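You operate a simulated robot arm through the tools that you are given. There is no shell and no other tool.

You run a simulated two-armed robot. Do the job below in one go: nothing can be reset, and whatever is moved stays where it is left.

## Task
Pick up the glass bottle from the right end of the packing table with one hand, pass it to the other hand and put it on the shelf under the grey table. Set down upright: glass bottle.

The check looks at the end state, three seconds after you hand in, the way a careful person would. Anything else that was tipped, shoved, dropped, spilled or broken makes it a failure.

## Robot
Two 7-joint arms with two-finger parallel grippers on one trunk, on a base that moves. Base frame: it is fixed to the floor where the robot stands at the start and does not move with it; the origin is under the middle of the robot, x ahead of it, y to its left, z up. Units: mm, degrees, N and s.
The left shoulder is at the start at [50, 177, 1079], the right one opposite. With the tool pointing down near the work surface each hand reaches from about 200 to 700 mm from the robot's upright axis, wherever it stands, measured 20 degrees to its own side. Places, roughly: glass bottle [1750, -1000, 750]; shelf under the grey table [2200, -1600, 200]. Payload 3.43 kg a hand.
The TCP of each hand is the grasp point between the finger pads, 34 mm short of the fingertips. In the tool frame z runs along the fingers and y along their closing line. The gripper opens to 128 mm. The fingers are 24 mm wide and 12 mm thick; the gripper's body (48 by 130 mm) begins 96 mm behind the TCP.
Orientation is that of the tool frame in the base frame, as [roll, pitch, yaw] about the fixed x, y, z axes, in that order (R = Rz(yaw) Ry(pitch) Rx(roll)). With the fingers straight down and closing along the base's y, the tool's x points along the base's -x, its y along +y and its z along -z.

## Interface
- The arms move only by the tool step_arm. It takes "left_deltas", "right_deltas" or both (then of equal length, played together; a hand with none holds still); each is one flat list of numbers, 7 for each row, row after row: the finger opening in mm, from 0 to 128, then the shift along the tool's x, y, z in units of 40 mm (1.0 is 40 mm), then the turn, a rotation vector about the tool's x, y, z in units of 6 degrees (1.0 is 6 degrees). In form: [grip, tx, ty, tz, rx, ry, rz, grip, tx, ty, tz, rx, ry, rz, ...]. A call has 1 to 20 rows; each row shifts and turns the commanded pose from where the row before left it, along the tool's axes as they then stand. A call with a number of a shift or a turn outside -1 to 1 is refused whole. A row lasts 0.2 s, in which the tool goes at most 50 mm and 8.6 degrees; a call with a longer step from one row to the next is refused whole, and so is a gripper value outside its range. Where a pose cannot be reached the arm comes as near as it can. A force on the tool above 40 N (or 10 N above the force at the start of the call, whichever is more), or a blocked arm, ends the call early, and 0.2 s more pass. The fingers move at their own pace (about 108 mm/s each) and stop on an object; they squeeze with about 30 N. The grip force told is the motor's: it shows also when the fingers shut on nothing. Time passes only in rows, and 0.2 s behind the last, so rows that do not move let the fingers close. The reply holds the time, the measured pose of the TCP, the force on the tool along the base axes, the opening and the grip force, in the units named above and with some noise, with the torque about the TCP (base axes, N m) and any sound that the robot's microphone picked up.
- Cameras (640 x 400 px; columns grow to the right, rows downward): "scene" is now at [155.8, 2.6, 1254.1]; the picture's right is [0.14, -0.99, 0.00], its down [-0.47, -0.07, -0.88] and it looks along [0.87, 0.12, -0.48] (base axes); focal length 273 px, centre (320, 200). "left" rides on the left gripper at [76, 11, -160] in its tool frame; the picture's right is [-0.15, 0.99, 0.00], its down [-0.88, -0.13, -0.46] and it looks along [-0.45, -0.07, 0.89] (tool axes); focal length 234 px, centre (320, 200). "right" rides on the right gripper at [76, -11, -160] in its tool frame; the picture's right is [0.15, 0.99, 0.00], its down [-0.88, 0.13, -0.46] and it looks along [-0.45, 0.07, 0.89] (tool axes); focal length 234 px, centre (320, 200). There is no depth. A picture from a camera that has moved, and an enlarged one, comes with that camera's place and axes in the base frame and with its lens. The place of the scene camera against the robot may be out by one fixed shift of up to 12 mm in any direction.
- camera(camera): a new picture of that camera. The clock stands still meanwhile.
- move_column(by): slides the trunk up (or, below 0, down) by that many mm; the arms and the scene camera ride with it, the base frame stays. It gives what a move gives, with no picture.
- roll_base(legs): drives the robot by 1 to 6 legs, each [ahead, turn to the left] in mm and degrees, along the robot's own axes; the way and the turn of a leg run together, so that a leg with both is an arc; at most 1500 mm and 180 degrees a leg. The arms and the cameras ride along, it lands a little off, and it stops where it bumps. It gives what a move gives.
- pan_tilt(pan, tilt): turns the head with the scene camera to pan (to the left, within 80 degrees either way) and tilt (down, from -29 to 69), counted from straight ahead of the robot. It gives what a move gives.
- inspect(camera, box): a new picture of the part [left, top, right, bottom] of that camera's present view, enlarged. The clock stands still meanwhile.
- hand_in(): hands the job in; it is judged then, once.

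Nothing tells you exact positions but the pictures and the camera data. Unless the task says otherwise, let go and move clear before handing in.

The tools are called after ">>>" by a JSON object that holds its "op" and its "data". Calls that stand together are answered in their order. step_arm: Moves the arms, as the interface text tells. Its arguments: {"type":"object","properties":{"left_deltas":{"type":"array","items":{"type":"number"}},"right_deltas":{"type":"array","items":{"type":"number"}}},"required":[]} The other tools are called the same way: move_column (by) moves the trunk up or down; roll_base (legs) drives the base; pan_tilt (pan, tilt) turns the head that bears the scene camera; camera (camera) takes a picture; inspect (camera, box) takes an enlarged picture of a part of a camera's view; hand_in () hands the job in.

At the start:

```text
t: 0.0
left_eef_pos: [489.6, 239.6, 1102.4]
left_tcp_rot: [-179.9, 0.0, -179.9]
left_wrist_force: [0.2, 0.7, 0.2]
left_wrist_torque: [-0.02, 0.03, 0.0]
left_finger_gap: 127.5
left_grasp_force: 0.0
right_eef_pos: [417.5, -141.5, 1104.1]
right_tcp_rot: [-180.0, 0.0, 180.0]
right_wrist_force: [0.4, -0.4, 0.1]
right_wrist_torque: [0.03, -0.01, -0.01]
right_finger_gap: 128.0
right_grasp_force: 0.0
trunk travel left (down, up): [-250.0, 151.0]
robot x, y, heading: [1.8, 1.3, -0.1]
head pan, tilt (commanded): [8.1, 28.5]
```

scene: 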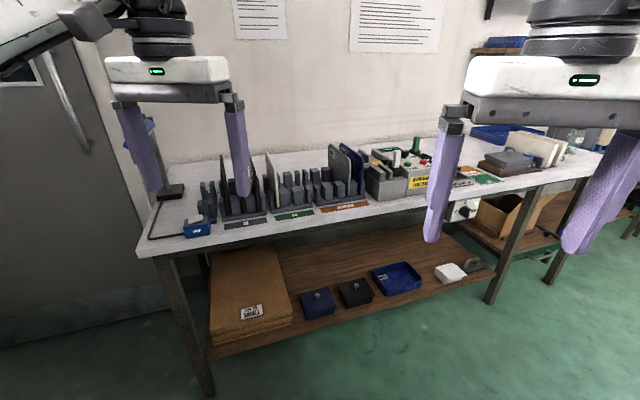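
right: 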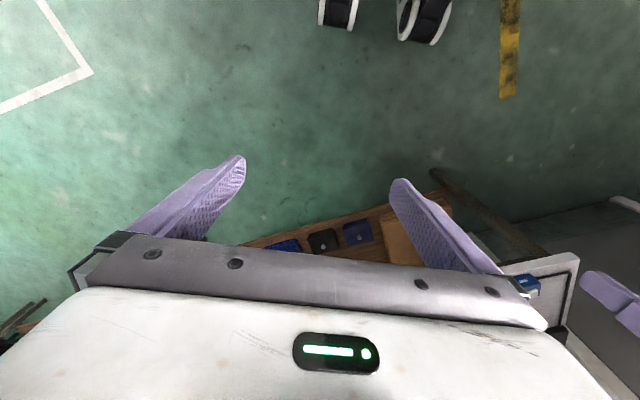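
left: 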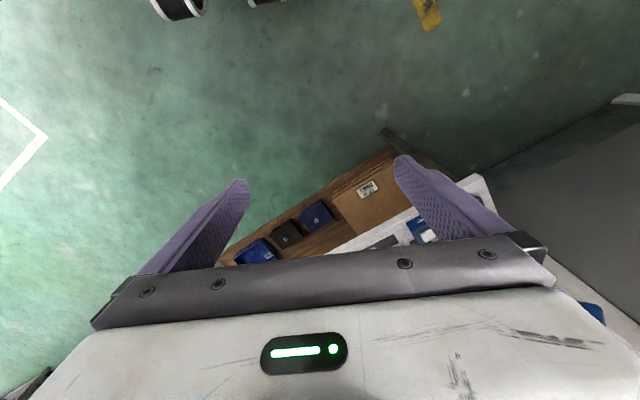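

I see the packing table ahead, running away to the right, with the bottle supposedly at its far right end, around [1750, -1000, 750]. First I turn the head to the right to look for the bottle and the grey table.

>>> {"op": "pan_tilt", "data": {"pan": -35, "tilt": 20}}

>>> {"op": "camera", "data": {"camera": "scene"}}

```text
t: 1.1
left_eef_pos: [490.4, 239.8, 1102.9]
left_tcp_rot: [-179.9, 0.0, -179.8]
left_wrist_force: [0.0, -0.1, 0.9]
left_wrist_torque: [-0.02, -0.02, 0.01]
left_finger_gap: 127.8
left_grasp_force: 0.0
right_eef_pos: [416.5, -141.2, 1104.5]
right_tcp_rot: [-179.9, -0.1, 179.9]
right_wrist_force: [-1.1, 0.5, 0.0]
right_wrist_torque: [-0.01, 0.02, 0.01]
right_finger_gap: 128.0
right_grasp_force: 0.1
trunk travel left (down, up): [-250.0, 151.0]
robot x, y, heading: [-0.4, -0.6, -0.0]
head pan, tilt (commanded): [-35.0, 20.0]
```

```text
taken
camera scene: at [142.0, -63.6, 1267.7], right [-0.57, -0.82, 0.0], down [-0.28, 0.2, -0.94], along [0.77, -0.54, -0.34], focal length 273 px, centre (320, 200)
```

scene: 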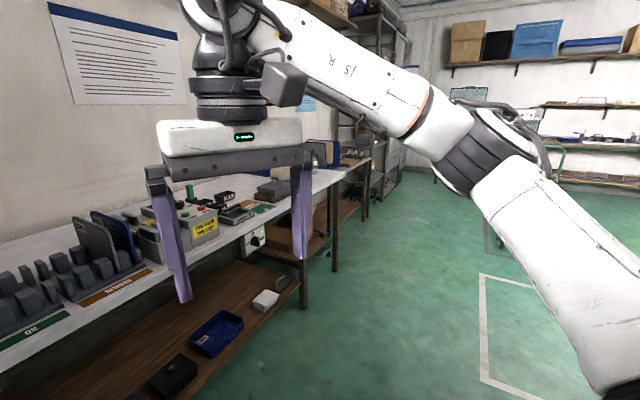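

The packing table runs off to the front right with its front edge rotated by about 25°; my arm blocks the view of its far end. I'll turn the robot to the right, away from the table, and look again.

>>> {"op": "roll_base", "data": {"legs": [[0, -50]]}}

>>> {"op": "pan_tilt", "data": {"pan": 0, "tilt": 25}}

>>> {"op": "camera", "data": {"camera": "scene"}}

```text
t: 3.8
left_eef_pos: [498.3, -222.8, 1102.2]
left_tcp_rot: [180.0, 0.0, 130.0]
left_wrist_force: [0.1, -0.5, -0.2]
left_wrist_torque: [0.01, 0.01, 0.03]
left_finger_gap: 128.0
left_grasp_force: 0.1
right_eef_pos: [158.7, -411.7, 1103.9]
right_tcp_rot: [-180.0, 0.0, 129.9]
right_wrist_force: [0.1, -0.1, 0.0]
right_wrist_torque: [0.0, -0.02, 0.0]
right_finger_gap: 128.2
right_grasp_force: 0.0
trunk travel left (down, up): [-250.0, 151.0]
robot x, y, heading: [1.5, -0.2, -50.2]
head pan, tilt (commanded): [-35.0, 20.0]
```

```text
t: 4.8
left_eef_pos: [497.8, -221.6, 1102.4]
left_tcp_rot: [-180.0, 0.0, 129.8]
left_wrist_force: [-0.1, -0.2, 0.8]
left_wrist_torque: [0.01, 0.02, 0.0]
left_finger_gap: 127.9
left_grasp_force: 0.0
right_eef_pos: [158.5, -411.8, 1105.5]
right_tcp_rot: [180.0, 0.0, 129.7]
right_wrist_force: [0.2, 0.0, 0.6]
right_wrist_torque: [-0.02, 0.02, -0.01]
right_finger_gap: 128.0
right_grasp_force: 0.1
trunk travel left (down, up): [-250.0, 151.0]
robot x, y, heading: [-0.7, 1.7, -50.1]
head pan, tilt (commanded): [0.0, 25.0]
```

```text
taken
camera scene: at [99.6, -134.7, 1259.7], right [-0.77, -0.64, 0.0], down [-0.27, 0.32, -0.91], along [0.58, -0.7, -0.42], focal length 273 px, centre (320, 200)
```

scene: 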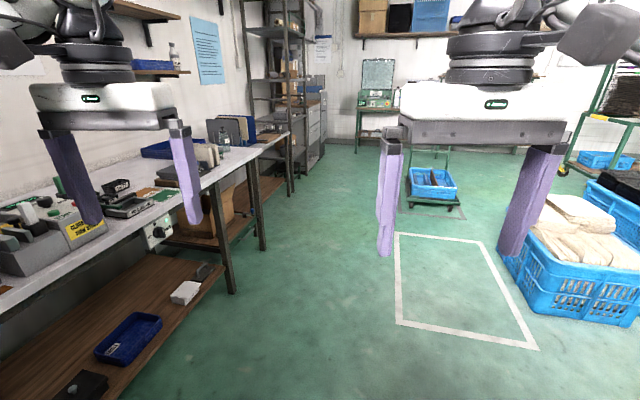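

Now I can see the far end of the packing table, with what may be the glass bottle near pixel (222,140). I'll zoom in.

>>> {"op": "inspect", "data": {"camera": "scene", "box": [130, 80, 340, 210]}}

```text
3.05 times, centred on (235, 145) of scene
camera zoom: at [99.6, -134.7, 1259.7], right [-0.77, -0.64, 0.0], down [-0.27, 0.32, -0.91], along [0.58, -0.7, -0.42], focal length 831 px, centre (579, 368)
```

zoom: 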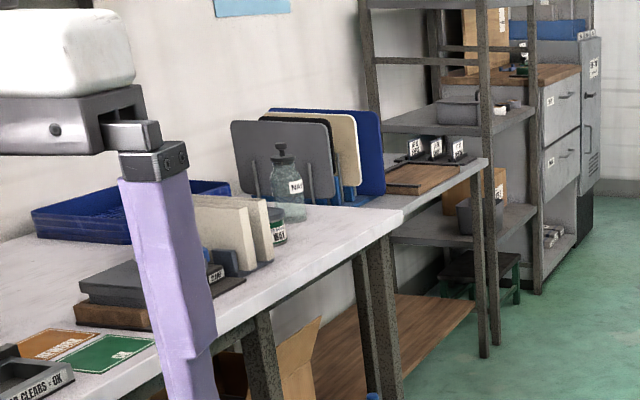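

The bottle stands on the right end of the packing table in front of a rack of coloured panels, and behind it comes the grey table with a wooden low shelf. I'll drive closer and look again for parallax.

>>> {"op": "roll_base", "data": {"legs": [[850, 0]]}}

>>> {"op": "pan_tilt", "data": {"pan": 25, "tilt": 30}}

>>> {"op": "camera", "data": {"camera": "scene"}}

```text
t: 9.3
left_eef_pos: [1053.4, -867.7, 1102.6]
left_tcp_rot: [180.0, 0.1, 130.7]
left_wrist_force: [0.8, 0.2, -0.7]
left_wrist_torque: [0.01, 0.0, 0.02]
left_finger_gap: 127.9
left_grasp_force: 0.1
right_eef_pos: [716.2, -1060.1, 1104.0]
right_tcp_rot: [-179.9, -0.1, 130.6]
right_wrist_force: [0.5, 0.1, -0.7]
right_wrist_torque: [0.02, 0.02, -0.02]
right_finger_gap: 128.3
right_grasp_force: 0.0
trunk travel left (down, up): [-250.0, 151.0]
robot x, y, heading: [552.1, -647.3, -49.4]
head pan, tilt (commanded): [0.0, 25.0]
```

```text
t: 10.2
left_eef_pos: [1052.5, -867.7, 1103.3]
left_tcp_rot: [179.9, -0.1, 130.7]
left_wrist_force: [0.0, 0.4, 0.8]
left_wrist_torque: [0.04, -0.01, 0.0]
left_finger_gap: 128.1
left_grasp_force: 0.0
right_eef_pos: [716.0, -1061.4, 1105.1]
right_tcp_rot: [-180.0, 0.0, 130.6]
right_wrist_force: [-0.1, -0.3, 0.1]
right_wrist_torque: [-0.02, 0.0, 0.03]
right_finger_gap: 128.0
right_grasp_force: 0.1
trunk travel left (down, up): [-250.0, 151.0]
robot x, y, heading: [551.0, -653.7, -49.2]
head pan, tilt (commanded): [25.0, 30.0]
```

```text
taken
camera scene: at [675.4, -752.6, 1251.7], right [-0.41, -0.91, 0.0], down [-0.46, 0.21, -0.87], along [0.79, -0.36, -0.5], focal length 273 px, centre (320, 200)
```

scene: 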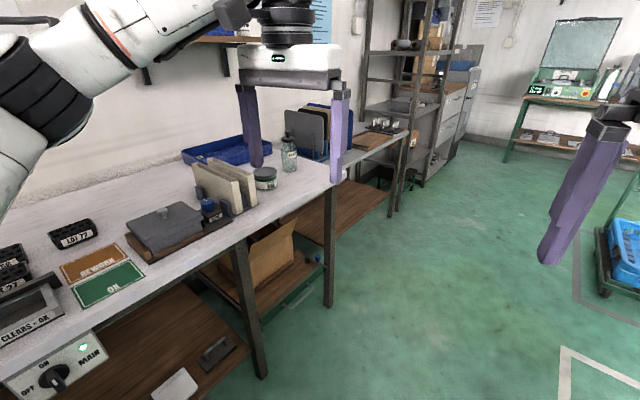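

I put the bottle at about (1664, -1064) with the table top near z = 800. I'll zoom in on it and on the shelf for detail.

>>> {"op": "inspect", "data": {"camera": "scene", "box": [180, 80, 340, 200]}}

>>> {"op": "inspect", "data": {"camera": "scene", "box": [270, 90, 450, 260]}}

```text
3.33 times, centred on (260, 140) of scene
camera zoom: at [675.4, -752.6, 1251.7], right [-0.41, -0.91, 0.0], down [-0.46, 0.21, -0.87], along [0.79, -0.36, -0.5], focal length 909 px, centre (520, 400)
```

zoom: 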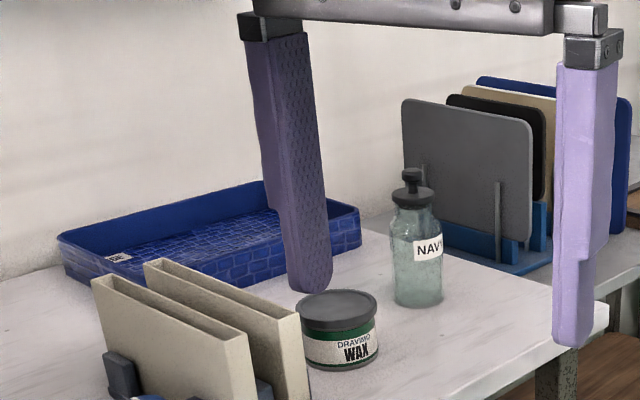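

```text
2.35 times, centred on (360, 175) of scene
camera zoom: at [675.4, -752.6, 1251.7], right [-0.41, -0.91, 0.0], down [-0.46, 0.21, -0.87], along [0.79, -0.36, -0.5], focal length 642 px, centre (226, 259)
```

zoom: 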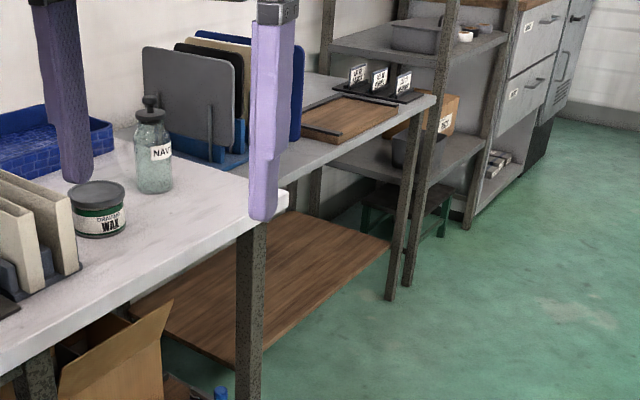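

The bottle is roughly 60 mm wide and 185 mm tall; there's a wax jar to its left and a panel rack behind and to the right. Before getting close I want to see how far my base sticks out, so I look straight down.

>>> {"op": "pan_tilt", "data": {"pan": 0, "tilt": 69}}

>>> {"op": "camera", "data": {"camera": "scene"}}

```text
t: 11.2
left_eef_pos: [1053.6, -868.5, 1102.2]
left_tcp_rot: [-180.0, 0.0, 130.6]
left_wrist_force: [-0.6, -0.2, -0.3]
left_wrist_torque: [0.0, -0.02, 0.0]
left_finger_gap: 128.2
left_grasp_force: 0.1
right_eef_pos: [714.9, -1060.4, 1104.1]
right_tcp_rot: [179.9, 0.0, 130.6]
right_wrist_force: [0.5, -0.3, 0.1]
right_wrist_torque: [0.01, 0.02, 0.02]
right_finger_gap: 127.9
right_grasp_force: 0.1
trunk travel left (down, up): [-250.0, 151.0]
robot x, y, heading: [551.0, -654.8, -49.3]
head pan, tilt (commanded): [0.0, 68.8]
```

```text
taken
camera scene: at [629.5, -757.6, 1200.3], right [-0.76, -0.65, 0.0], down [-0.61, 0.71, -0.36], along [0.24, -0.28, -0.93], focal length 273 px, centre (320, 200)
```

scene: 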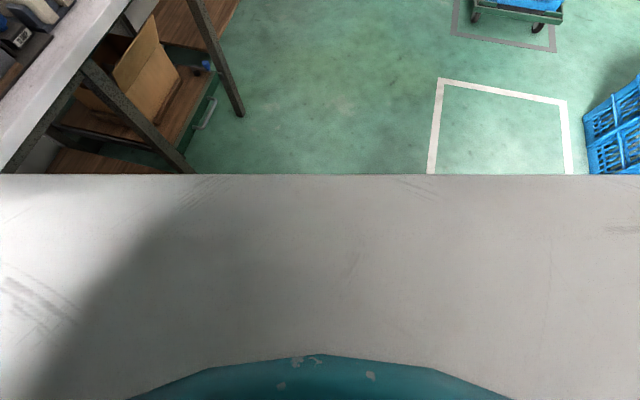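

The white surface in front of me is part of the robot; its height decides how far it sticks out. I'll lower the trunk a bit and compare to get its height.

>>> {"op": "move_column", "data": {"by": -120}}

>>> {"op": "camera", "data": {"camera": "scene"}}

```text
t: 12.7
left_eef_pos: [1052.1, -868.6, 982.2]
left_tcp_rot: [179.9, 0.1, 130.7]
left_wrist_force: [0.0, 0.4, 0.5]
left_wrist_torque: [0.0, -0.01, -0.01]
left_finger_gap: 127.9
left_grasp_force: 0.1
right_eef_pos: [715.7, -1060.9, 984.3]
right_tcp_rot: [-179.9, 0.0, 130.6]
right_wrist_force: [0.3, -0.4, 0.1]
right_wrist_torque: [-0.04, 0.0, 0.0]
right_finger_gap: 128.2
right_grasp_force: 0.1
trunk travel left (down, up): [-130.0, 271.0]
robot x, y, heading: [551.8, -652.9, -49.4]
head pan, tilt (commanded): [0.0, 68.8]
```

```text
taken
camera scene: at [629.4, -757.5, 1080.3], right [-0.76, -0.65, 0.0], down [-0.61, 0.71, -0.36], along [0.24, -0.28, -0.93], focal length 273 px, centre (320, 200)
```

scene: 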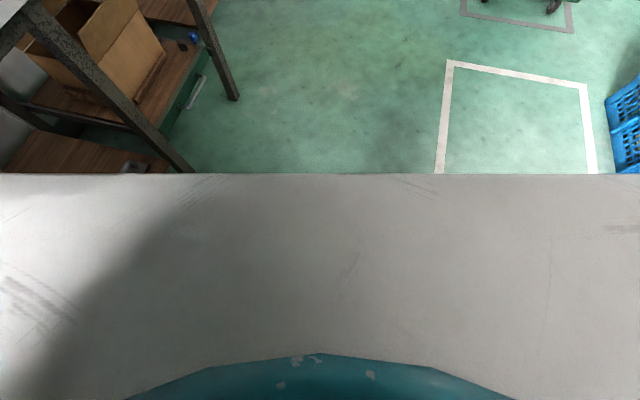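

That surface rides with the trunk, so it's the chest, not the base. I'll tilt the right hand's camera back toward myself to see the base footprint.

>>> {"op": "step_arm", "data": {"right_deltas": [128, 0, 0, 0, 0, 1, 0, 128, 0, 0, 0, 0, 1, 0, 128, 0, 0, 0, 0, 1, 0, 128, 0, 0, 0, 0, 1, 0, 128, 0, 0, 0, 0, 1, 0, 128, 0, 0, 0, 0, 1, 0, 128, 0, 0, 0, 0, 1, 0, 128, 0, 0, 0, 0, 1, 0]}}

>>> {"op": "camera", "data": {"camera": "right"}}

```text
t: 14.5
left_eef_pos: [1052.7, -867.6, 982.1]
left_tcp_rot: [179.9, 0.0, 130.7]
left_wrist_force: [0.0, -0.4, 0.1]
left_wrist_torque: [-0.04, 0.02, -0.02]
left_finger_gap: 127.9
left_grasp_force: 0.1
right_eef_pos: [716.4, -1061.0, 985.6]
right_tcp_rot: [-179.9, -29.9, 130.6]
right_wrist_force: [-0.3, -1.0, -0.2]
right_wrist_torque: [0.01, 0.01, 0.02]
right_finger_gap: 127.9
right_grasp_force: 0.0
right hand out of reach, approached as far as the arm can: row 6, 7, 8
trunk travel left (down, up): [-130.0, 271.0]
robot x, y, heading: [555.6, -651.2, -49.3]
head pan, tilt (commanded): [0.0, 68.8]
```

```text
taken
camera right: at [717.6, -1077.3, 1162.1], right [0.67, 0.74, 0.07], down [0.74, -0.67, -0.04], along [0.02, 0.08, -1.0], focal length 234 px, centre (320, 200)
```

right: 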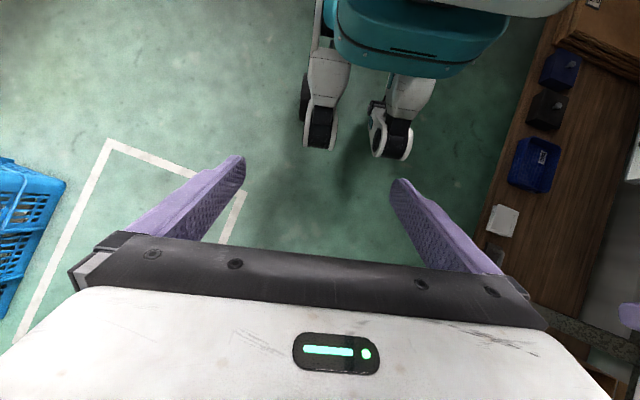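

The base is small (front wheels only ~150 mm ahead of the axis, chest ~200 mm), so I can stand about 320 mm from the table edge. I restore the right hand and trunk, then drive parallel to the table toward the bottle.

>>> {"op": "step_arm", "data": {"right_deltas": [128, 0, 0, 0, 0, -1, 0, 128, 0, 0, 0, 0, -1, 0, 128, 0, 0, 0, 0, -1, 0, 128, 0, 0, 0, 0, -1, 0, 128, 0, 0, 0, 0, -1, 0]}}

>>> {"op": "move_column", "data": {"by": 120}}

>>> {"op": "roll_base", "data": {"legs": [[0, -14.7], [670, 0], [0, 90]]}}

>>> {"op": "pan_tilt", "data": {"pan": -10, "tilt": 30}}

>>> {"op": "camera", "data": {"camera": "scene"}}

```text
t: 15.7
left_eef_pos: [1052.8, -868.2, 983.8]
left_tcp_rot: [180.0, -0.1, 130.7]
left_wrist_force: [-0.3, 0.2, -0.3]
left_wrist_torque: [-0.02, -0.01, 0.01]
left_finger_gap: 128.2
left_grasp_force: 0.0
right_eef_pos: [716.2, -1061.5, 984.9]
right_tcp_rot: [180.0, 0.2, 130.5]
right_wrist_force: [-0.1, 0.4, 0.6]
right_wrist_torque: [0.02, 0.01, 0.01]
right_finger_gap: 128.0
right_grasp_force: 0.0
trunk travel left (down, up): [-130.0, 271.0]
robot x, y, heading: [551.3, -652.2, -49.2]
head pan, tilt (commanded): [0.0, 68.8]
```

```text
t: 17.2
left_eef_pos: [1053.6, -867.6, 1103.0]
left_tcp_rot: [180.0, 0.0, 130.7]
left_wrist_force: [0.1, -0.7, 0.7]
left_wrist_torque: [0.03, -0.02, -0.01]
left_finger_gap: 127.9
left_grasp_force: 0.0
right_eef_pos: [716.6, -1060.5, 1104.7]
right_tcp_rot: [-179.9, 0.0, 130.5]
right_wrist_force: [-0.3, 0.2, -1.0]
right_wrist_torque: [-0.03, -0.04, 0.0]
right_finger_gap: 128.0
right_grasp_force: 0.0
trunk travel left (down, up): [-250.0, 151.0]
robot x, y, heading: [551.9, -653.5, -49.1]
head pan, tilt (commanded): [0.0, 68.8]
```

```text
t: 25.7
left_eef_pos: [1185.2, -829.8, 1102.1]
left_tcp_rot: [180.0, -0.1, -153.7]
left_wrist_force: [-0.3, -0.2, 0.9]
left_wrist_torque: [0.02, 0.01, 0.01]
left_finger_gap: 128.1
left_grasp_force: 0.0
right_eef_pos: [1288.6, -1204.1, 1104.4]
right_tcp_rot: [-180.0, 0.2, -153.9]
right_wrist_force: [0.1, 0.6, 0.6]
right_wrist_torque: [0.02, -0.02, -0.03]
right_finger_gap: 128.2
right_grasp_force: 0.1
trunk travel left (down, up): [-250.0, 151.0]
robot x, y, heading: [852.3, -1263.2, 26.3]
head pan, tilt (commanded): [0.0, 68.8]
```

```text
t: 26.7
left_eef_pos: [1185.3, -830.2, 1104.1]
left_tcp_rot: [-179.9, 0.0, -153.7]
left_wrist_force: [0.2, 0.2, 0.4]
left_wrist_torque: [-0.01, 0.01, -0.01]
left_finger_gap: 127.9
left_grasp_force: 0.0
right_eef_pos: [1287.4, -1204.3, 1106.0]
right_tcp_rot: [179.9, 0.1, -153.7]
right_wrist_force: [-0.1, 0.0, -0.2]
right_wrist_torque: [0.01, 0.0, 0.01]
right_finger_gap: 128.2
right_grasp_force: 0.1
trunk travel left (down, up): [-250.0, 151.0]
robot x, y, heading: [852.4, -1260.4, 26.3]
head pan, tilt (commanded): [-10.0, 30.0]
```

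```text
taken
camera scene: at [996.9, -1215.8, 1251.6], right [0.28, -0.96, 0.0], down [-0.48, -0.14, -0.87], along [0.83, 0.24, -0.5], focal length 273 px, centre (320, 200)
```

scene: 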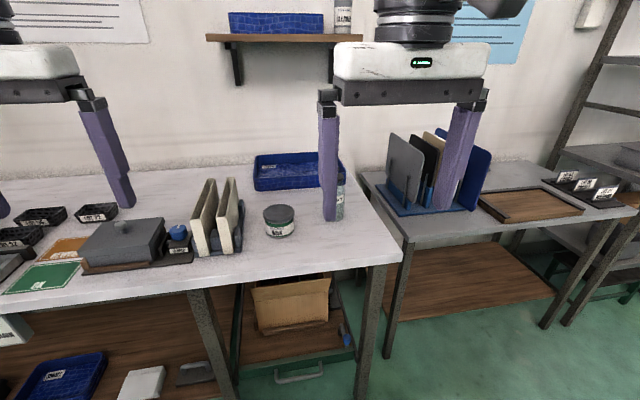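

I now stand facing the table; the bottle is hidden behind my right hand's finger. I move the right hand aside to measure the bottle properly.

>>> {"op": "step_arm", "data": {"right_deltas": [128, 0, -1, 0, 0, 0, 0, 128, 0, -1, 0, 0, 0, 0, 128, 0, -1, 0, 0, 0, 0, 128, 0, -1, 0, 0, 0, 0]}}

>>> {"op": "inspect", "data": {"camera": "scene", "box": [240, 120, 500, 280]}}

>>> {"op": "inspect", "data": {"camera": "scene", "box": [250, 150, 380, 250]}}

```text
t: 27.7
left_eef_pos: [1185.7, -830.1, 1103.2]
left_tcp_rot: [-180.0, 0.0, -153.6]
left_wrist_force: [-0.6, 0.1, -0.6]
left_wrist_torque: [0.02, -0.01, -0.02]
left_finger_gap: 128.0
left_grasp_force: 0.0
right_eef_pos: [1360.0, -1347.0, 1104.4]
right_tcp_rot: [-180.0, 0.1, -153.9]
right_wrist_force: [-0.4, 0.0, 0.1]
right_wrist_torque: [0.0, 0.0, -0.01]
right_finger_gap: 127.9
right_grasp_force: 0.0
trunk travel left (down, up): [-250.0, 151.0]
robot x, y, heading: [853.6, -1264.3, 26.1]
head pan, tilt (commanded): [-10.0, 30.0]
```

```text
2.46 times, centred on (370, 200) of scene
camera zoom: at [996.9, -1216.3, 1251.7], right [0.28, -0.96, 0.0], down [-0.48, -0.14, -0.87], along [0.83, 0.24, -0.5], focal length 671 px, centre (197, 200)
```

zoom: 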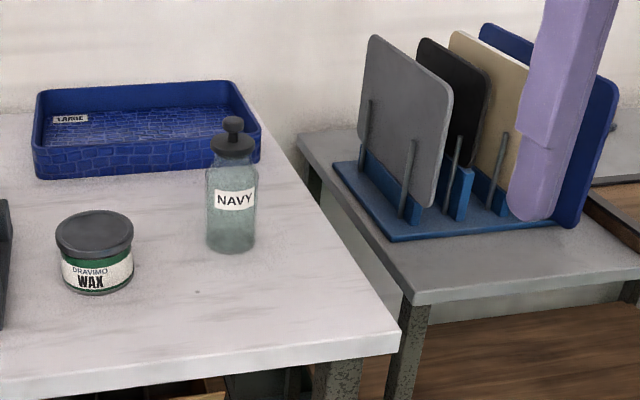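

```text
4.00 times, centred on (315, 200) of scene
camera zoom: at [996.9, -1216.3, 1251.7], right [0.28, -0.96, 0.0], down [-0.48, -0.14, -0.87], along [0.83, 0.24, -0.5], focal length 1090 px, centre (340, 200)
```

zoom: 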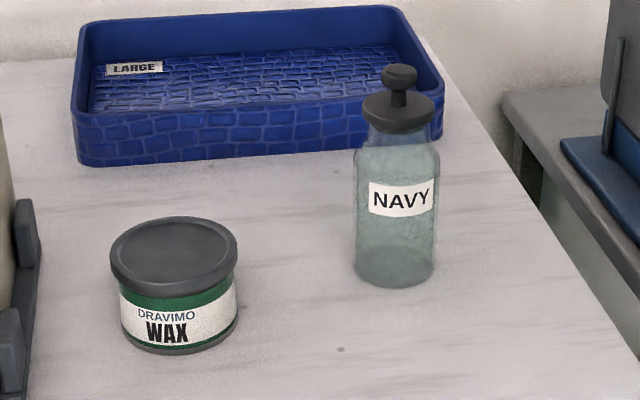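

The bottle stands at about (1663, -1066), base at z≈800, ~59 mm wide and 160 mm tall (body up to ~95 mm, black cap and knob on top). I plan to pick it top-down with the right hand; driving 250 mm ahead puts it at about 560 ahead, 180 right of the axis.

>>> {"op": "roll_base", "data": {"legs": [[250, 0]]}}

>>> {"op": "pan_tilt", "data": {"pan": -15, "tilt": 40}}

>>> {"op": "camera", "data": {"camera": "scene"}}

>>> {"op": "camera", "data": {"camera": "right"}}

```text
t: 29.6
left_eef_pos: [1411.6, -720.7, 1103.9]
left_tcp_rot: [180.0, 0.0, -153.9]
left_wrist_force: [-0.1, 0.1, -0.1]
left_wrist_torque: [-0.03, 0.02, 0.04]
left_finger_gap: 128.0
left_grasp_force: 0.0
right_eef_pos: [1583.9, -1237.8, 1102.6]
right_tcp_rot: [180.0, 0.0, -153.9]
right_wrist_force: [0.1, 0.1, -0.2]
right_wrist_torque: [0.0, 0.02, -0.01]
right_finger_gap: 128.1
right_grasp_force: 0.1
trunk travel left (down, up): [-250.0, 151.0]
robot x, y, heading: [1077.1, -1151.2, 25.9]
head pan, tilt (commanded): [-10.0, 30.0]
```

```text
t: 30.3
left_eef_pos: [1410.2, -720.7, 1103.8]
left_tcp_rot: [-180.0, 0.1, -153.8]
left_wrist_force: [-0.1, -0.1, 0.0]
left_wrist_torque: [0.01, 0.01, -0.01]
left_finger_gap: 128.1
left_grasp_force: 0.1
right_eef_pos: [1582.8, -1237.7, 1105.0]
right_tcp_rot: [-179.9, 0.1, -153.9]
right_wrist_force: [-0.7, 0.4, -0.1]
right_wrist_torque: [0.01, -0.02, 0.02]
right_finger_gap: 128.0
right_grasp_force: 0.0
trunk travel left (down, up): [-250.0, 151.0]
robot x, y, heading: [1077.4, -1151.0, 26.3]
head pan, tilt (commanded): [-15.0, 40.0]
```

```text
taken
camera scene: at [1217.7, -1114.6, 1236.4], right [0.19, -0.98, 0.0], down [-0.63, -0.12, -0.77], along [0.75, 0.15, -0.64], focal length 273 px, centre (320, 200)
```

scene: 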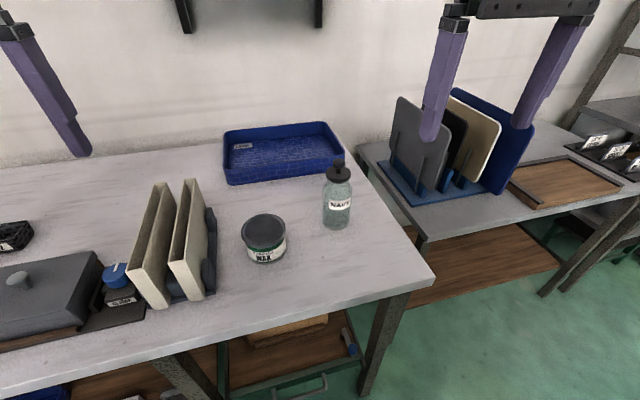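

```text
taken
camera right: at [1521.6, -1279.8, 1264.8], right [-0.57, 0.82, 0.0], down [0.73, 0.5, 0.46], along [0.38, 0.26, -0.89], focal length 234 px, centre (320, 200)
```

right: 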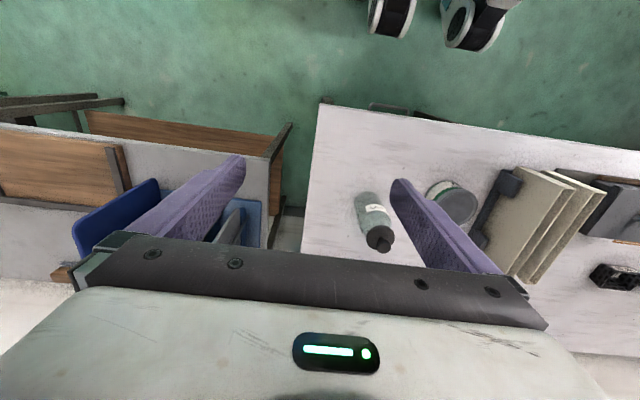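

The bottle is clear of neighbours for a top-down grasp. I zoom both cameras on it to refine its position.

>>> {"op": "inspect", "data": {"camera": "scene", "box": [290, 140, 390, 240]}}

>>> {"op": "inspect", "data": {"camera": "right", "box": [310, 170, 430, 270]}}

```text
4.00 times, centred on (340, 190) of scene
camera zoom: at [1217.7, -1114.6, 1236.4], right [0.19, -0.98, 0.0], down [-0.63, -0.12, -0.77], along [0.75, 0.15, -0.64], focal length 1090 px, centre (240, 240)
```

zoom: 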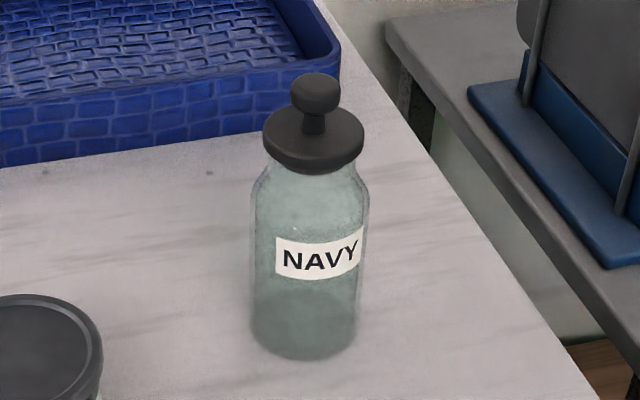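

```text
4.00 times, centred on (370, 220) of right
camera zoom: at [1521.6, -1279.8, 1264.8], right [-0.57, 0.82, 0.0], down [0.73, 0.5, 0.46], along [0.38, 0.26, -0.89], focal length 937 px, centre (120, 120)
```

zoom: 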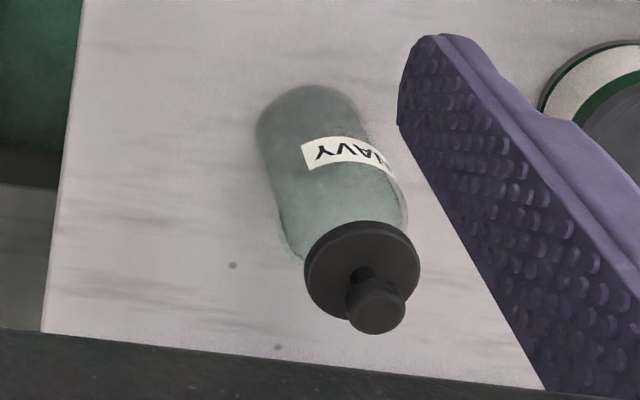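

From the right hand's camera the bottle is about 154 mm ahead and 131 mm left of the hand. I move above it at the present height and look again.

>>> {"op": "step_arm", "data": {"right_deltas": [110, -0.75, 0.65, 0, 0, 0, 0, 110, -0.75, 0.65, 0, 0, 0, 0, 110, -0.75, 0.65, 0, 0, 0, 0, 110, -0.75, 0.65, 0, 0, 0, 0, 110, -0.75, 0.65, 0, 0, 0, 0, 110, 0, 0, 0, 0, 0, 0]}}

>>> {"op": "camera", "data": {"camera": "right"}}

>>> {"op": "camera", "data": {"camera": "scene"}}

```text
t: 31.7
left_eef_pos: [1410.7, -719.7, 1103.8]
left_tcp_rot: [180.0, 0.0, -153.8]
left_wrist_force: [-0.5, 0.7, 0.0]
left_wrist_torque: [0.02, -0.02, 0.0]
left_finger_gap: 128.0
left_grasp_force: 0.0
right_eef_pos: [1660.9, -1055.3, 1105.1]
right_tcp_rot: [179.9, 0.1, -154.0]
right_wrist_force: [0.4, -0.5, 0.0]
right_wrist_torque: [0.01, 0.02, -0.03]
right_finger_gap: 109.7
right_grasp_force: 0.1
trunk travel left (down, up): [-250.0, 151.0]
robot x, y, heading: [1077.2, -1153.2, 25.9]
head pan, tilt (commanded): [-15.0, 40.0]
```

```text
taken
camera right: at [1599.5, -1097.3, 1264.7], right [-0.57, 0.82, 0.0], down [0.73, 0.5, 0.46], along [0.38, 0.26, -0.89], focal length 234 px, centre (320, 200)
```

right: 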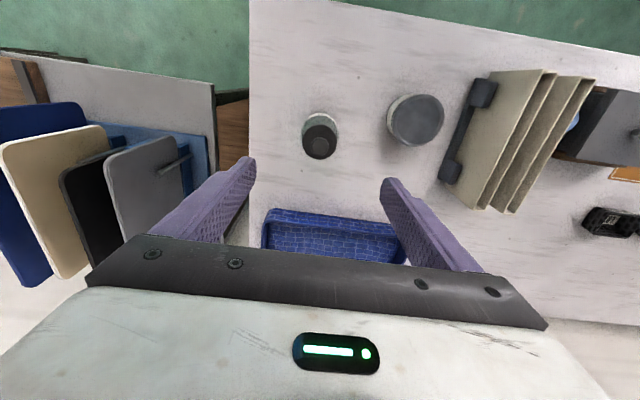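

```text
taken
camera scene: at [1217.7, -1115.1, 1236.4], right [0.19, -0.98, 0.0], down [-0.63, -0.12, -0.77], along [0.75, 0.15, -0.64], focal length 273 px, centre (320, 200)
```

scene: 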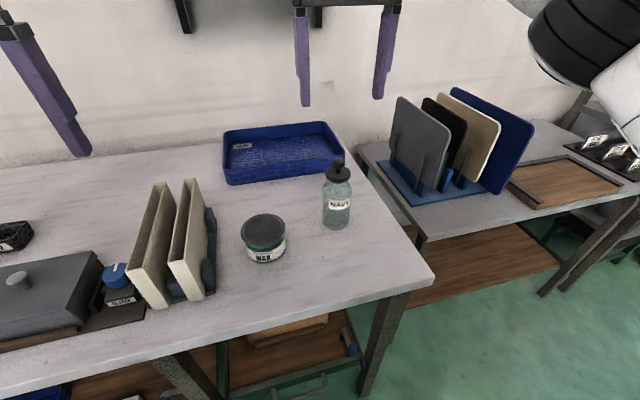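

>>> {"op": "inspect", "data": {"camera": "right", "box": [280, 100, 360, 170]}}

```text
5.71 times, centred on (320, 135) of right
camera zoom: at [1599.5, -1097.3, 1264.7], right [-0.57, 0.82, 0.0], down [0.73, 0.5, 0.46], along [0.38, 0.26, -0.89], focal length 1338 px, centre (320, 571)
```

zoom: 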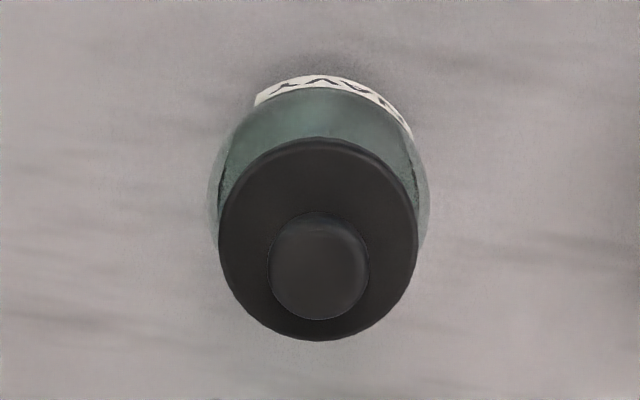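

The bottle's axis is within ~1–2 mm of the hand's axis. I descend most of the way and check.

>>> {"op": "step_arm", "data": {"right_deltas": [110, -0.03, 0.03, 0.8, 0, 0, 0, 110, 0, 0, 0.8, 0, 0, 0, 110, 0, 0, 0.8, 0, 0, 0, 110, 0, 0, 0.8, 0, 0, 0, 110, 0, 0, 0.8, 0, 0, 0]}}

>>> {"op": "camera", "data": {"camera": "right"}}

>>> {"op": "inspect", "data": {"camera": "scene", "box": [250, 80, 430, 240]}}

```text
t: 32.9
left_eef_pos: [1410.8, -719.9, 1104.0]
left_tcp_rot: [179.9, 0.0, -153.8]
left_wrist_force: [0.2, 0.9, -0.5]
left_wrist_torque: [-0.04, -0.02, -0.02]
left_finger_gap: 128.1
left_grasp_force: 0.1
right_eef_pos: [1662.4, -1051.9, 945.2]
right_tcp_rot: [-180.0, 0.1, -153.9]
right_wrist_force: [-0.1, 0.3, -0.1]
right_wrist_torque: [-0.02, 0.02, 0.01]
right_finger_gap: 110.0
right_grasp_force: 0.1
trunk travel left (down, up): [-250.0, 151.0]
robot x, y, heading: [1076.8, -1152.5, 26.1]
head pan, tilt (commanded): [-15.0, 40.0]
```

```text
taken
camera right: at [1600.0, -1095.0, 1104.9], right [-0.57, 0.82, 0.0], down [0.73, 0.5, 0.46], along [0.38, 0.26, -0.89], focal length 234 px, centre (320, 200)
```

right: 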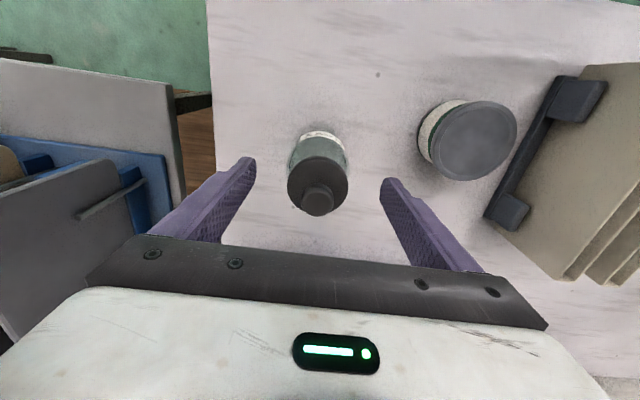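

```text
2.50 times, centred on (340, 160) of scene
camera zoom: at [1217.9, -1114.7, 1236.3], right [0.19, -0.98, 0.0], down [-0.63, -0.12, -0.77], along [0.75, 0.15, -0.64], focal length 682 px, centre (270, 300)
```

zoom: 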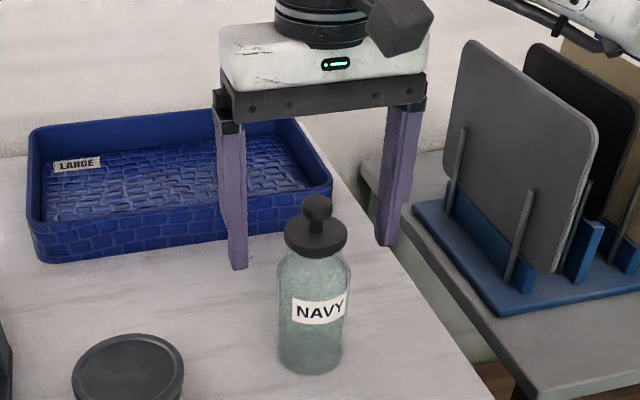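

Fingers straddle the bottle. I double-check the centring with the hand camera before the last descent.

>>> {"op": "inspect", "data": {"camera": "right", "box": [220, 100, 420, 240]}}

```text
2.86 times, centred on (320, 170) of right
camera zoom: at [1600.0, -1095.0, 1104.9], right [-0.57, 0.82, 0.0], down [0.73, 0.5, 0.46], along [0.38, 0.26, -0.89], focal length 669 px, centre (320, 286)
```

zoom: 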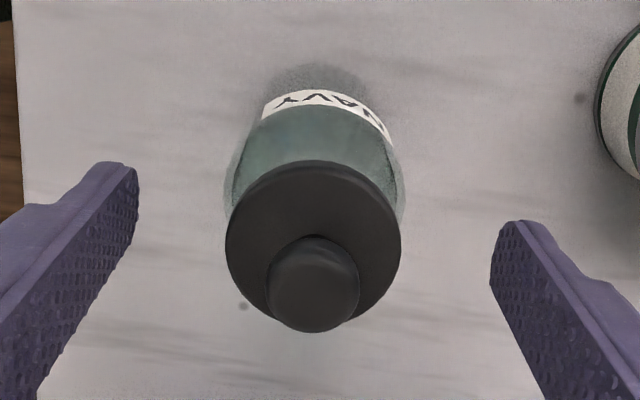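

Centred within about 1–2 mm. I descend the last 65 mm and close.

>>> {"op": "step_arm", "data": {"right_deltas": [110, 0, 0, 0.55, 0, 0, 0, 110, 0, 0, 0.55, 0, 0, 0, 110, 0, 0, 0.5, 0, 0, 0, 110, 0, 0, 0, 0, 0, 0]}}

>>> {"op": "camera", "data": {"camera": "right"}}

>>> {"op": "inspect", "data": {"camera": "scene", "box": [250, 100, 430, 260]}}

```text
t: 33.9
left_eef_pos: [1411.0, -720.9, 1103.5]
left_tcp_rot: [-180.0, 0.0, -153.9]
left_wrist_force: [0.4, 0.5, -1.1]
left_wrist_torque: [-0.01, 0.0, 0.0]
left_finger_gap: 128.2
left_grasp_force: 0.1
right_eef_pos: [1660.8, -1054.0, 880.8]
right_tcp_rot: [-180.0, 0.1, -153.9]
right_wrist_force: [-0.5, -0.9, -0.5]
right_wrist_torque: [-0.03, 0.0, -0.03]
right_finger_gap: 109.9
right_grasp_force: 0.1
trunk travel left (down, up): [-250.0, 151.0]
robot x, y, heading: [1074.9, -1151.7, 26.1]
head pan, tilt (commanded): [-15.0, 40.0]
```

```text
taken
camera right: at [1598.7, -1095.5, 1040.5], right [-0.57, 0.82, 0.0], down [0.73, 0.5, 0.46], along [0.38, 0.26, -0.89], focal length 234 px, centre (320, 200)
```

right: 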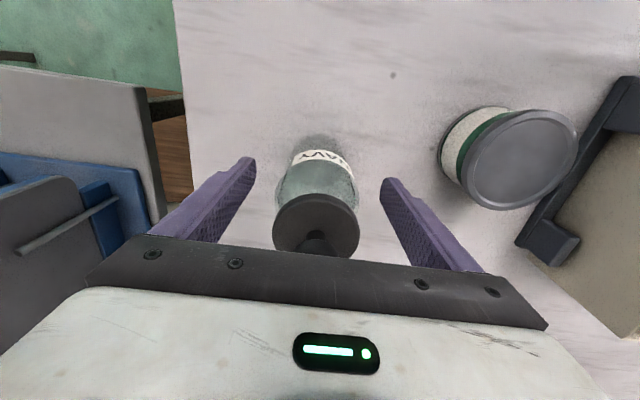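

```text
2.50 times, centred on (340, 180) of scene
camera zoom: at [1217.7, -1114.7, 1236.4], right [0.19, -0.98, 0.0], down [-0.63, -0.12, -0.77], along [0.75, 0.15, -0.64], focal length 682 px, centre (270, 250)
```

zoom: 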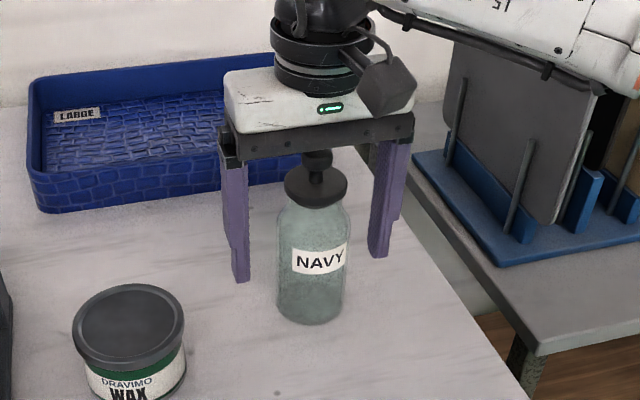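

The fingers are placed around the bottle body; I check where my right forearm is relative to the panel rack before closing.

>>> {"op": "pan_tilt", "data": {"pan": -30, "tilt": 35}}

>>> {"op": "camera", "data": {"camera": "scene"}}

```text
t: 34.6
left_eef_pos: [1411.0, -719.9, 1102.4]
left_tcp_rot: [-180.0, -0.1, -153.7]
left_wrist_force: [0.3, 0.5, -0.1]
left_wrist_torque: [-0.01, 0.04, -0.03]
left_finger_gap: 128.1
left_grasp_force: 0.0
right_eef_pos: [1660.8, -1053.2, 880.8]
right_tcp_rot: [-180.0, 0.1, -154.0]
right_wrist_force: [-0.8, 0.4, 0.1]
right_wrist_torque: [0.02, 0.0, 0.01]
right_finger_gap: 110.1
right_grasp_force: 0.0
trunk travel left (down, up): [-250.0, 151.0]
robot x, y, heading: [1075.6, -1150.8, 26.2]
head pan, tilt (commanded): [-30.0, 35.0]
```

```text
taken
camera scene: at [1222.2, -1137.0, 1243.9], right [-0.07, -1.0, 0.0], down [-0.57, 0.04, -0.82], along [0.82, -0.05, -0.57], focal length 273 px, centre (320, 200)
```

scene: 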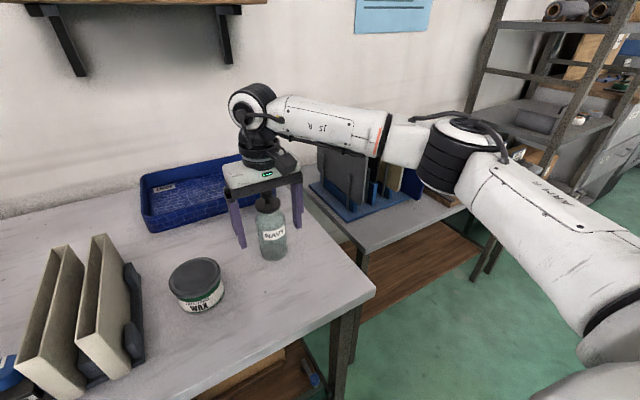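

The forearm stays in front of the rack with no contact. I close the right gripper on the bottle.

>>> {"op": "step_arm", "data": {"right_deltas": [75, 0, 0, 0, 0, 0, 0, 60, 0, 0, 0, 0, 0, 0, 20, 0, 0, 0, 0, 0, 0, 20, 0, 0, 0, 0, 0, 0, 20, 0, 0, 0, 0, 0, 0]}}

>>> {"op": "camera", "data": {"camera": "right"}}

```text
t: 35.8
left_eef_pos: [1410.7, -720.5, 1104.1]
left_tcp_rot: [-180.0, 0.0, -153.8]
left_wrist_force: [-0.9, 0.7, 0.2]
left_wrist_torque: [-0.02, 0.02, -0.02]
left_finger_gap: 128.0
left_grasp_force: 0.0
right_eef_pos: [1660.6, -1053.5, 880.4]
right_tcp_rot: [180.0, 0.1, -154.0]
right_wrist_force: [0.0, 0.0, 1.5]
right_wrist_torque: [-0.09, -0.06, 0.03]
right_finger_gap: 61.0
right_grasp_force: 29.4
trunk travel left (down, up): [-250.0, 151.0]
robot x, y, heading: [1078.5, -1149.9, 25.8]
head pan, tilt (commanded): [-30.0, 35.0]
```

```text
taken
camera right: at [1598.8, -1095.6, 1040.8], right [-0.57, 0.82, 0.0], down [0.73, 0.5, 0.46], along [0.38, 0.26, -0.89], focal length 234 px, centre (320, 200)
```

right: 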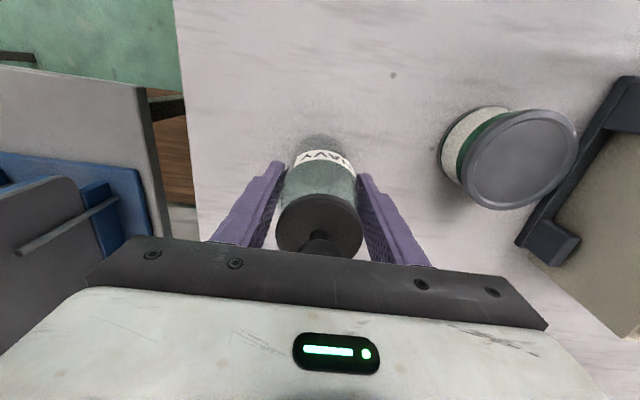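

The right hand holds the bottle (61 mm wide, 29 N). I lift it gently.

>>> {"op": "step_arm", "data": {"right_deltas": [20, 0, 0, -0.3, 0, 0, 0, 20, 0, 0, -0.5, 0, 0, 0, 20, 0, 0, -0.6, 0, 0, 0, 20, 0, 0, -0.6, 0, 0, 0, 20, 0, 0, 0, 0, 0, 0]}}

>>> {"op": "camera", "data": {"camera": "right"}}

>>> {"op": "camera", "data": {"camera": "scene"}}

```text
t: 37.0
left_eef_pos: [1411.2, -720.8, 1102.5]
left_tcp_rot: [180.0, 0.0, -153.8]
left_wrist_force: [0.1, -0.7, 0.5]
left_wrist_torque: [-0.01, -0.05, 0.02]
left_finger_gap: 128.0
left_grasp_force: 0.0
right_eef_pos: [1661.6, -1054.0, 960.5]
right_tcp_rot: [180.0, 0.0, -154.0]
right_wrist_force: [0.4, 0.3, -1.5]
right_wrist_torque: [-0.02, -0.01, -0.05]
right_finger_gap: 61.3
right_grasp_force: 30.3
trunk travel left (down, up): [-250.0, 151.0]
robot x, y, heading: [1073.4, -1149.3, 26.0]
head pan, tilt (commanded): [-30.0, 35.0]
```

```text
taken
camera right: at [1600.1, -1096.0, 1121.1], right [-0.57, 0.82, 0.0], down [0.73, 0.5, 0.46], along [0.38, 0.26, -0.89], focal length 234 px, centre (320, 200)
```

right: 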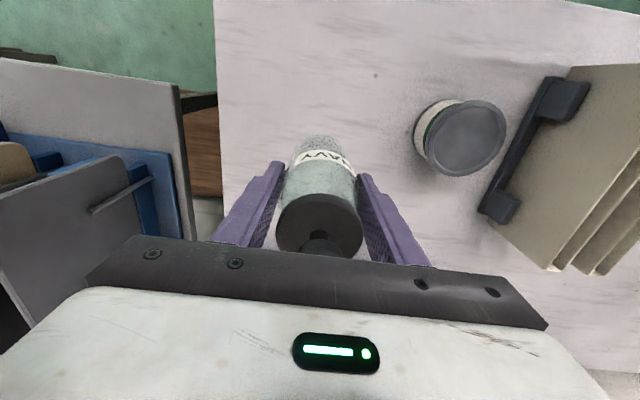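

```text
taken
camera scene: at [1222.4, -1137.0, 1243.8], right [-0.07, -1.0, 0.0], down [-0.57, 0.04, -0.82], along [0.82, -0.06, -0.57], focal length 273 px, centre (320, 200)
```

scene: 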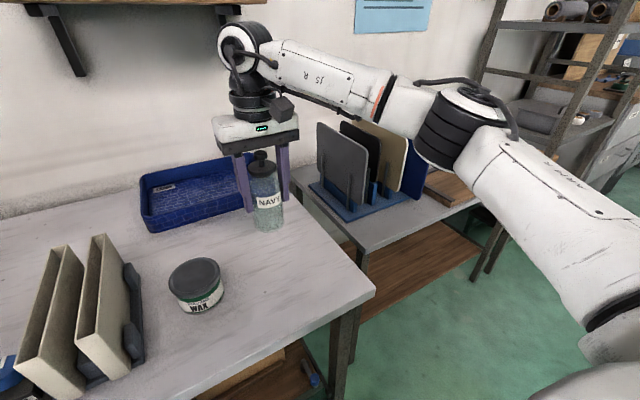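

The bottle is up and steady. I raise it a bit more and then back away from the table to do the hand-over over the open floor.

>>> {"op": "step_arm", "data": {"right_deltas": [20, 0, 0, -0.7, 0, 0, 0, 20, 0, 0, -0.8, 0, 0, 0, 20, 0, 0, -0.8, 0, 0, 0, 20, 0, 0, -0.4, 0, 0, 0]}}

>>> {"op": "roll_base", "data": {"legs": [[-420, 0]]}}

>>> {"op": "camera", "data": {"camera": "right"}}

>>> {"op": "camera", "data": {"camera": "scene"}}

```text
t: 38.0
left_eef_pos: [1409.4, -719.8, 1103.9]
left_tcp_rot: [180.0, 0.0, -153.8]
left_wrist_force: [-0.4, 0.2, 0.6]
left_wrist_torque: [-0.02, 0.0, -0.02]
left_finger_gap: 128.1
left_grasp_force: 0.1
right_eef_pos: [1663.2, -1054.1, 1069.4]
right_tcp_rot: [179.9, 0.1, -153.9]
right_wrist_force: [0.5, 0.6, -1.6]
right_wrist_torque: [0.01, 0.0, -0.03]
right_finger_gap: 61.2
right_grasp_force: 30.1
trunk travel left (down, up): [-250.0, 151.0]
robot x, y, heading: [1075.2, -1152.2, 26.2]
head pan, tilt (commanded): [-30.0, 35.0]
```

```text
t: 40.6
left_eef_pos: [1027.6, -908.2, 1103.4]
left_tcp_rot: [-180.0, 0.0, -153.7]
left_wrist_force: [0.4, 0.2, -0.7]
left_wrist_torque: [0.02, -0.01, 0.01]
left_finger_gap: 127.9
left_grasp_force: 0.1
right_eef_pos: [1280.7, -1240.4, 1067.8]
right_tcp_rot: [-179.9, 0.0, -153.9]
right_wrist_force: [-0.4, -0.1, -1.8]
right_wrist_torque: [0.0, -0.01, 0.01]
right_finger_gap: 61.2
right_grasp_force: 29.6
trunk travel left (down, up): [-250.0, 151.0]
robot x, y, heading: [694.8, -1340.4, 26.1]
head pan, tilt (commanded): [-30.0, 35.0]
```

```text
taken
camera right: at [1219.3, -1282.4, 1229.0], right [-0.57, 0.82, 0.0], down [0.73, 0.5, 0.46], along [0.38, 0.26, -0.89], focal length 234 px, centre (320, 200)
```

right: 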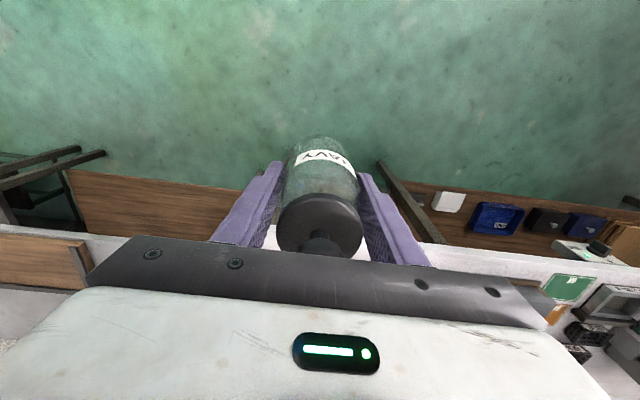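

```text
taken
camera scene: at [840.7, -1324.2, 1243.9], right [-0.07, -1.0, 0.0], down [-0.57, 0.04, -0.82], along [0.82, -0.05, -0.57], focal length 273 px, centre (320, 200)
```

scene: 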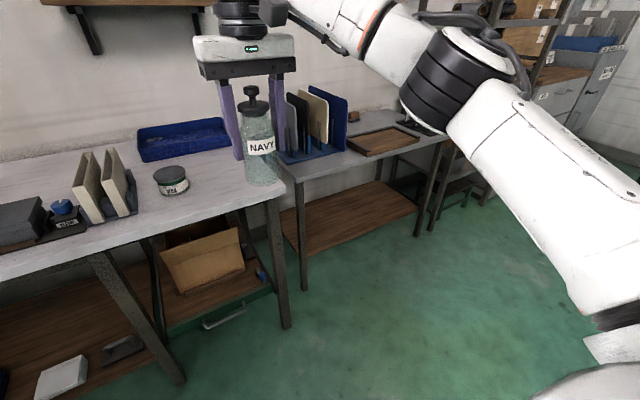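

Both hands are now over open floor. I bring the right hand with the bottle to a hand-over spot in front of my chest and start turning the left hand so that it will point to the right.

>>> {"op": "step_arm", "data": {"right_deltas": [20, 0.375, 0.283, 0.325, 0, 0, 0, 20, 0.375, 0.283, 0.325, 0, 0, 0, 20, 0.375, 0.283, 0.325, 0, 0, 0, 20, 0.375, 0.283, 0.325, 0, 0, 0, 20, 0.375, 0.283, 0.325, 0, 0, 0, 20, 0.375, 0.283, 0.325, 0, 0, 0]}}

>>> {"op": "step_arm", "data": {"left_deltas": [128, 0, 0, 0, 0, 0, 1, 128, 0, 0, 0, 0, 0, 1, 128, 0, 0, 0, 0, 0, 1, 128, 0, 0, 0, 0, 0, 1, 128, 0, 0, 0, 0, 0, 1, 128, 0, 0, 0, 0, 0, 1, 128, 0, 0, 0, 0, 0, 1, 128, 0, 0, 0, 0, 0, 1, 128, 0, 0, 0, 0, 0, 1, 128, 0, 0, 0, 0, 0, 1, 128, 0, 0, 0, 0, 0, 1, 128, 0, 0, 0, 0, 0, 1, 128, 0, 0, 0, 0, 0, 1, 128, 0, 0, 0, 0, 0, 1, 128, 0, 0, 0, 0, 0, 1]}}

```text
t: 42.0
left_eef_pos: [1027.2, -907.6, 1103.7]
left_tcp_rot: [-180.0, 0.0, -153.8]
left_wrist_force: [-0.1, 0.3, 0.0]
left_wrist_torque: [0.01, 0.02, -0.01]
left_finger_gap: 128.1
left_grasp_force: 0.0
right_eef_pos: [1170.2, -1217.8, 992.2]
right_tcp_rot: [180.0, 0.1, -153.9]
right_wrist_force: [-0.5, 0.2, -1.1]
right_wrist_torque: [-0.01, 0.04, -0.03]
right_finger_gap: 61.1
right_grasp_force: 30.0
trunk travel left (down, up): [-250.0, 151.0]
robot x, y, heading: [695.6, -1341.7, 26.2]
head pan, tilt (commanded): [-30.0, 35.0]
```

```text
t: 45.2
left_eef_pos: [919.8, -1103.7, 1038.1]
left_tcp_rot: [180.0, 0.1, 116.3]
left_wrist_force: [0.5, 0.1, 0.0]
left_wrist_torque: [-0.02, 0.01, -0.01]
left_finger_gap: 128.1
left_grasp_force: 0.2
left hand out of reach, approached as far as the arm can: row 7, 8, 9, 10, 11, 12, 13, 14, 15
right_eef_pos: [1171.7, -1219.7, 990.6]
right_tcp_rot: [-179.9, 0.1, -153.9]
right_wrist_force: [-0.1, 0.0, -3.0]
right_wrist_torque: [0.0, 0.04, 0.01]
right_finger_gap: 61.0
right_grasp_force: 30.2
trunk travel left (down, up): [-250.0, 151.0]
robot x, y, heading: [693.3, -1340.9, 26.1]
head pan, tilt (commanded): [-30.0, 35.0]
```

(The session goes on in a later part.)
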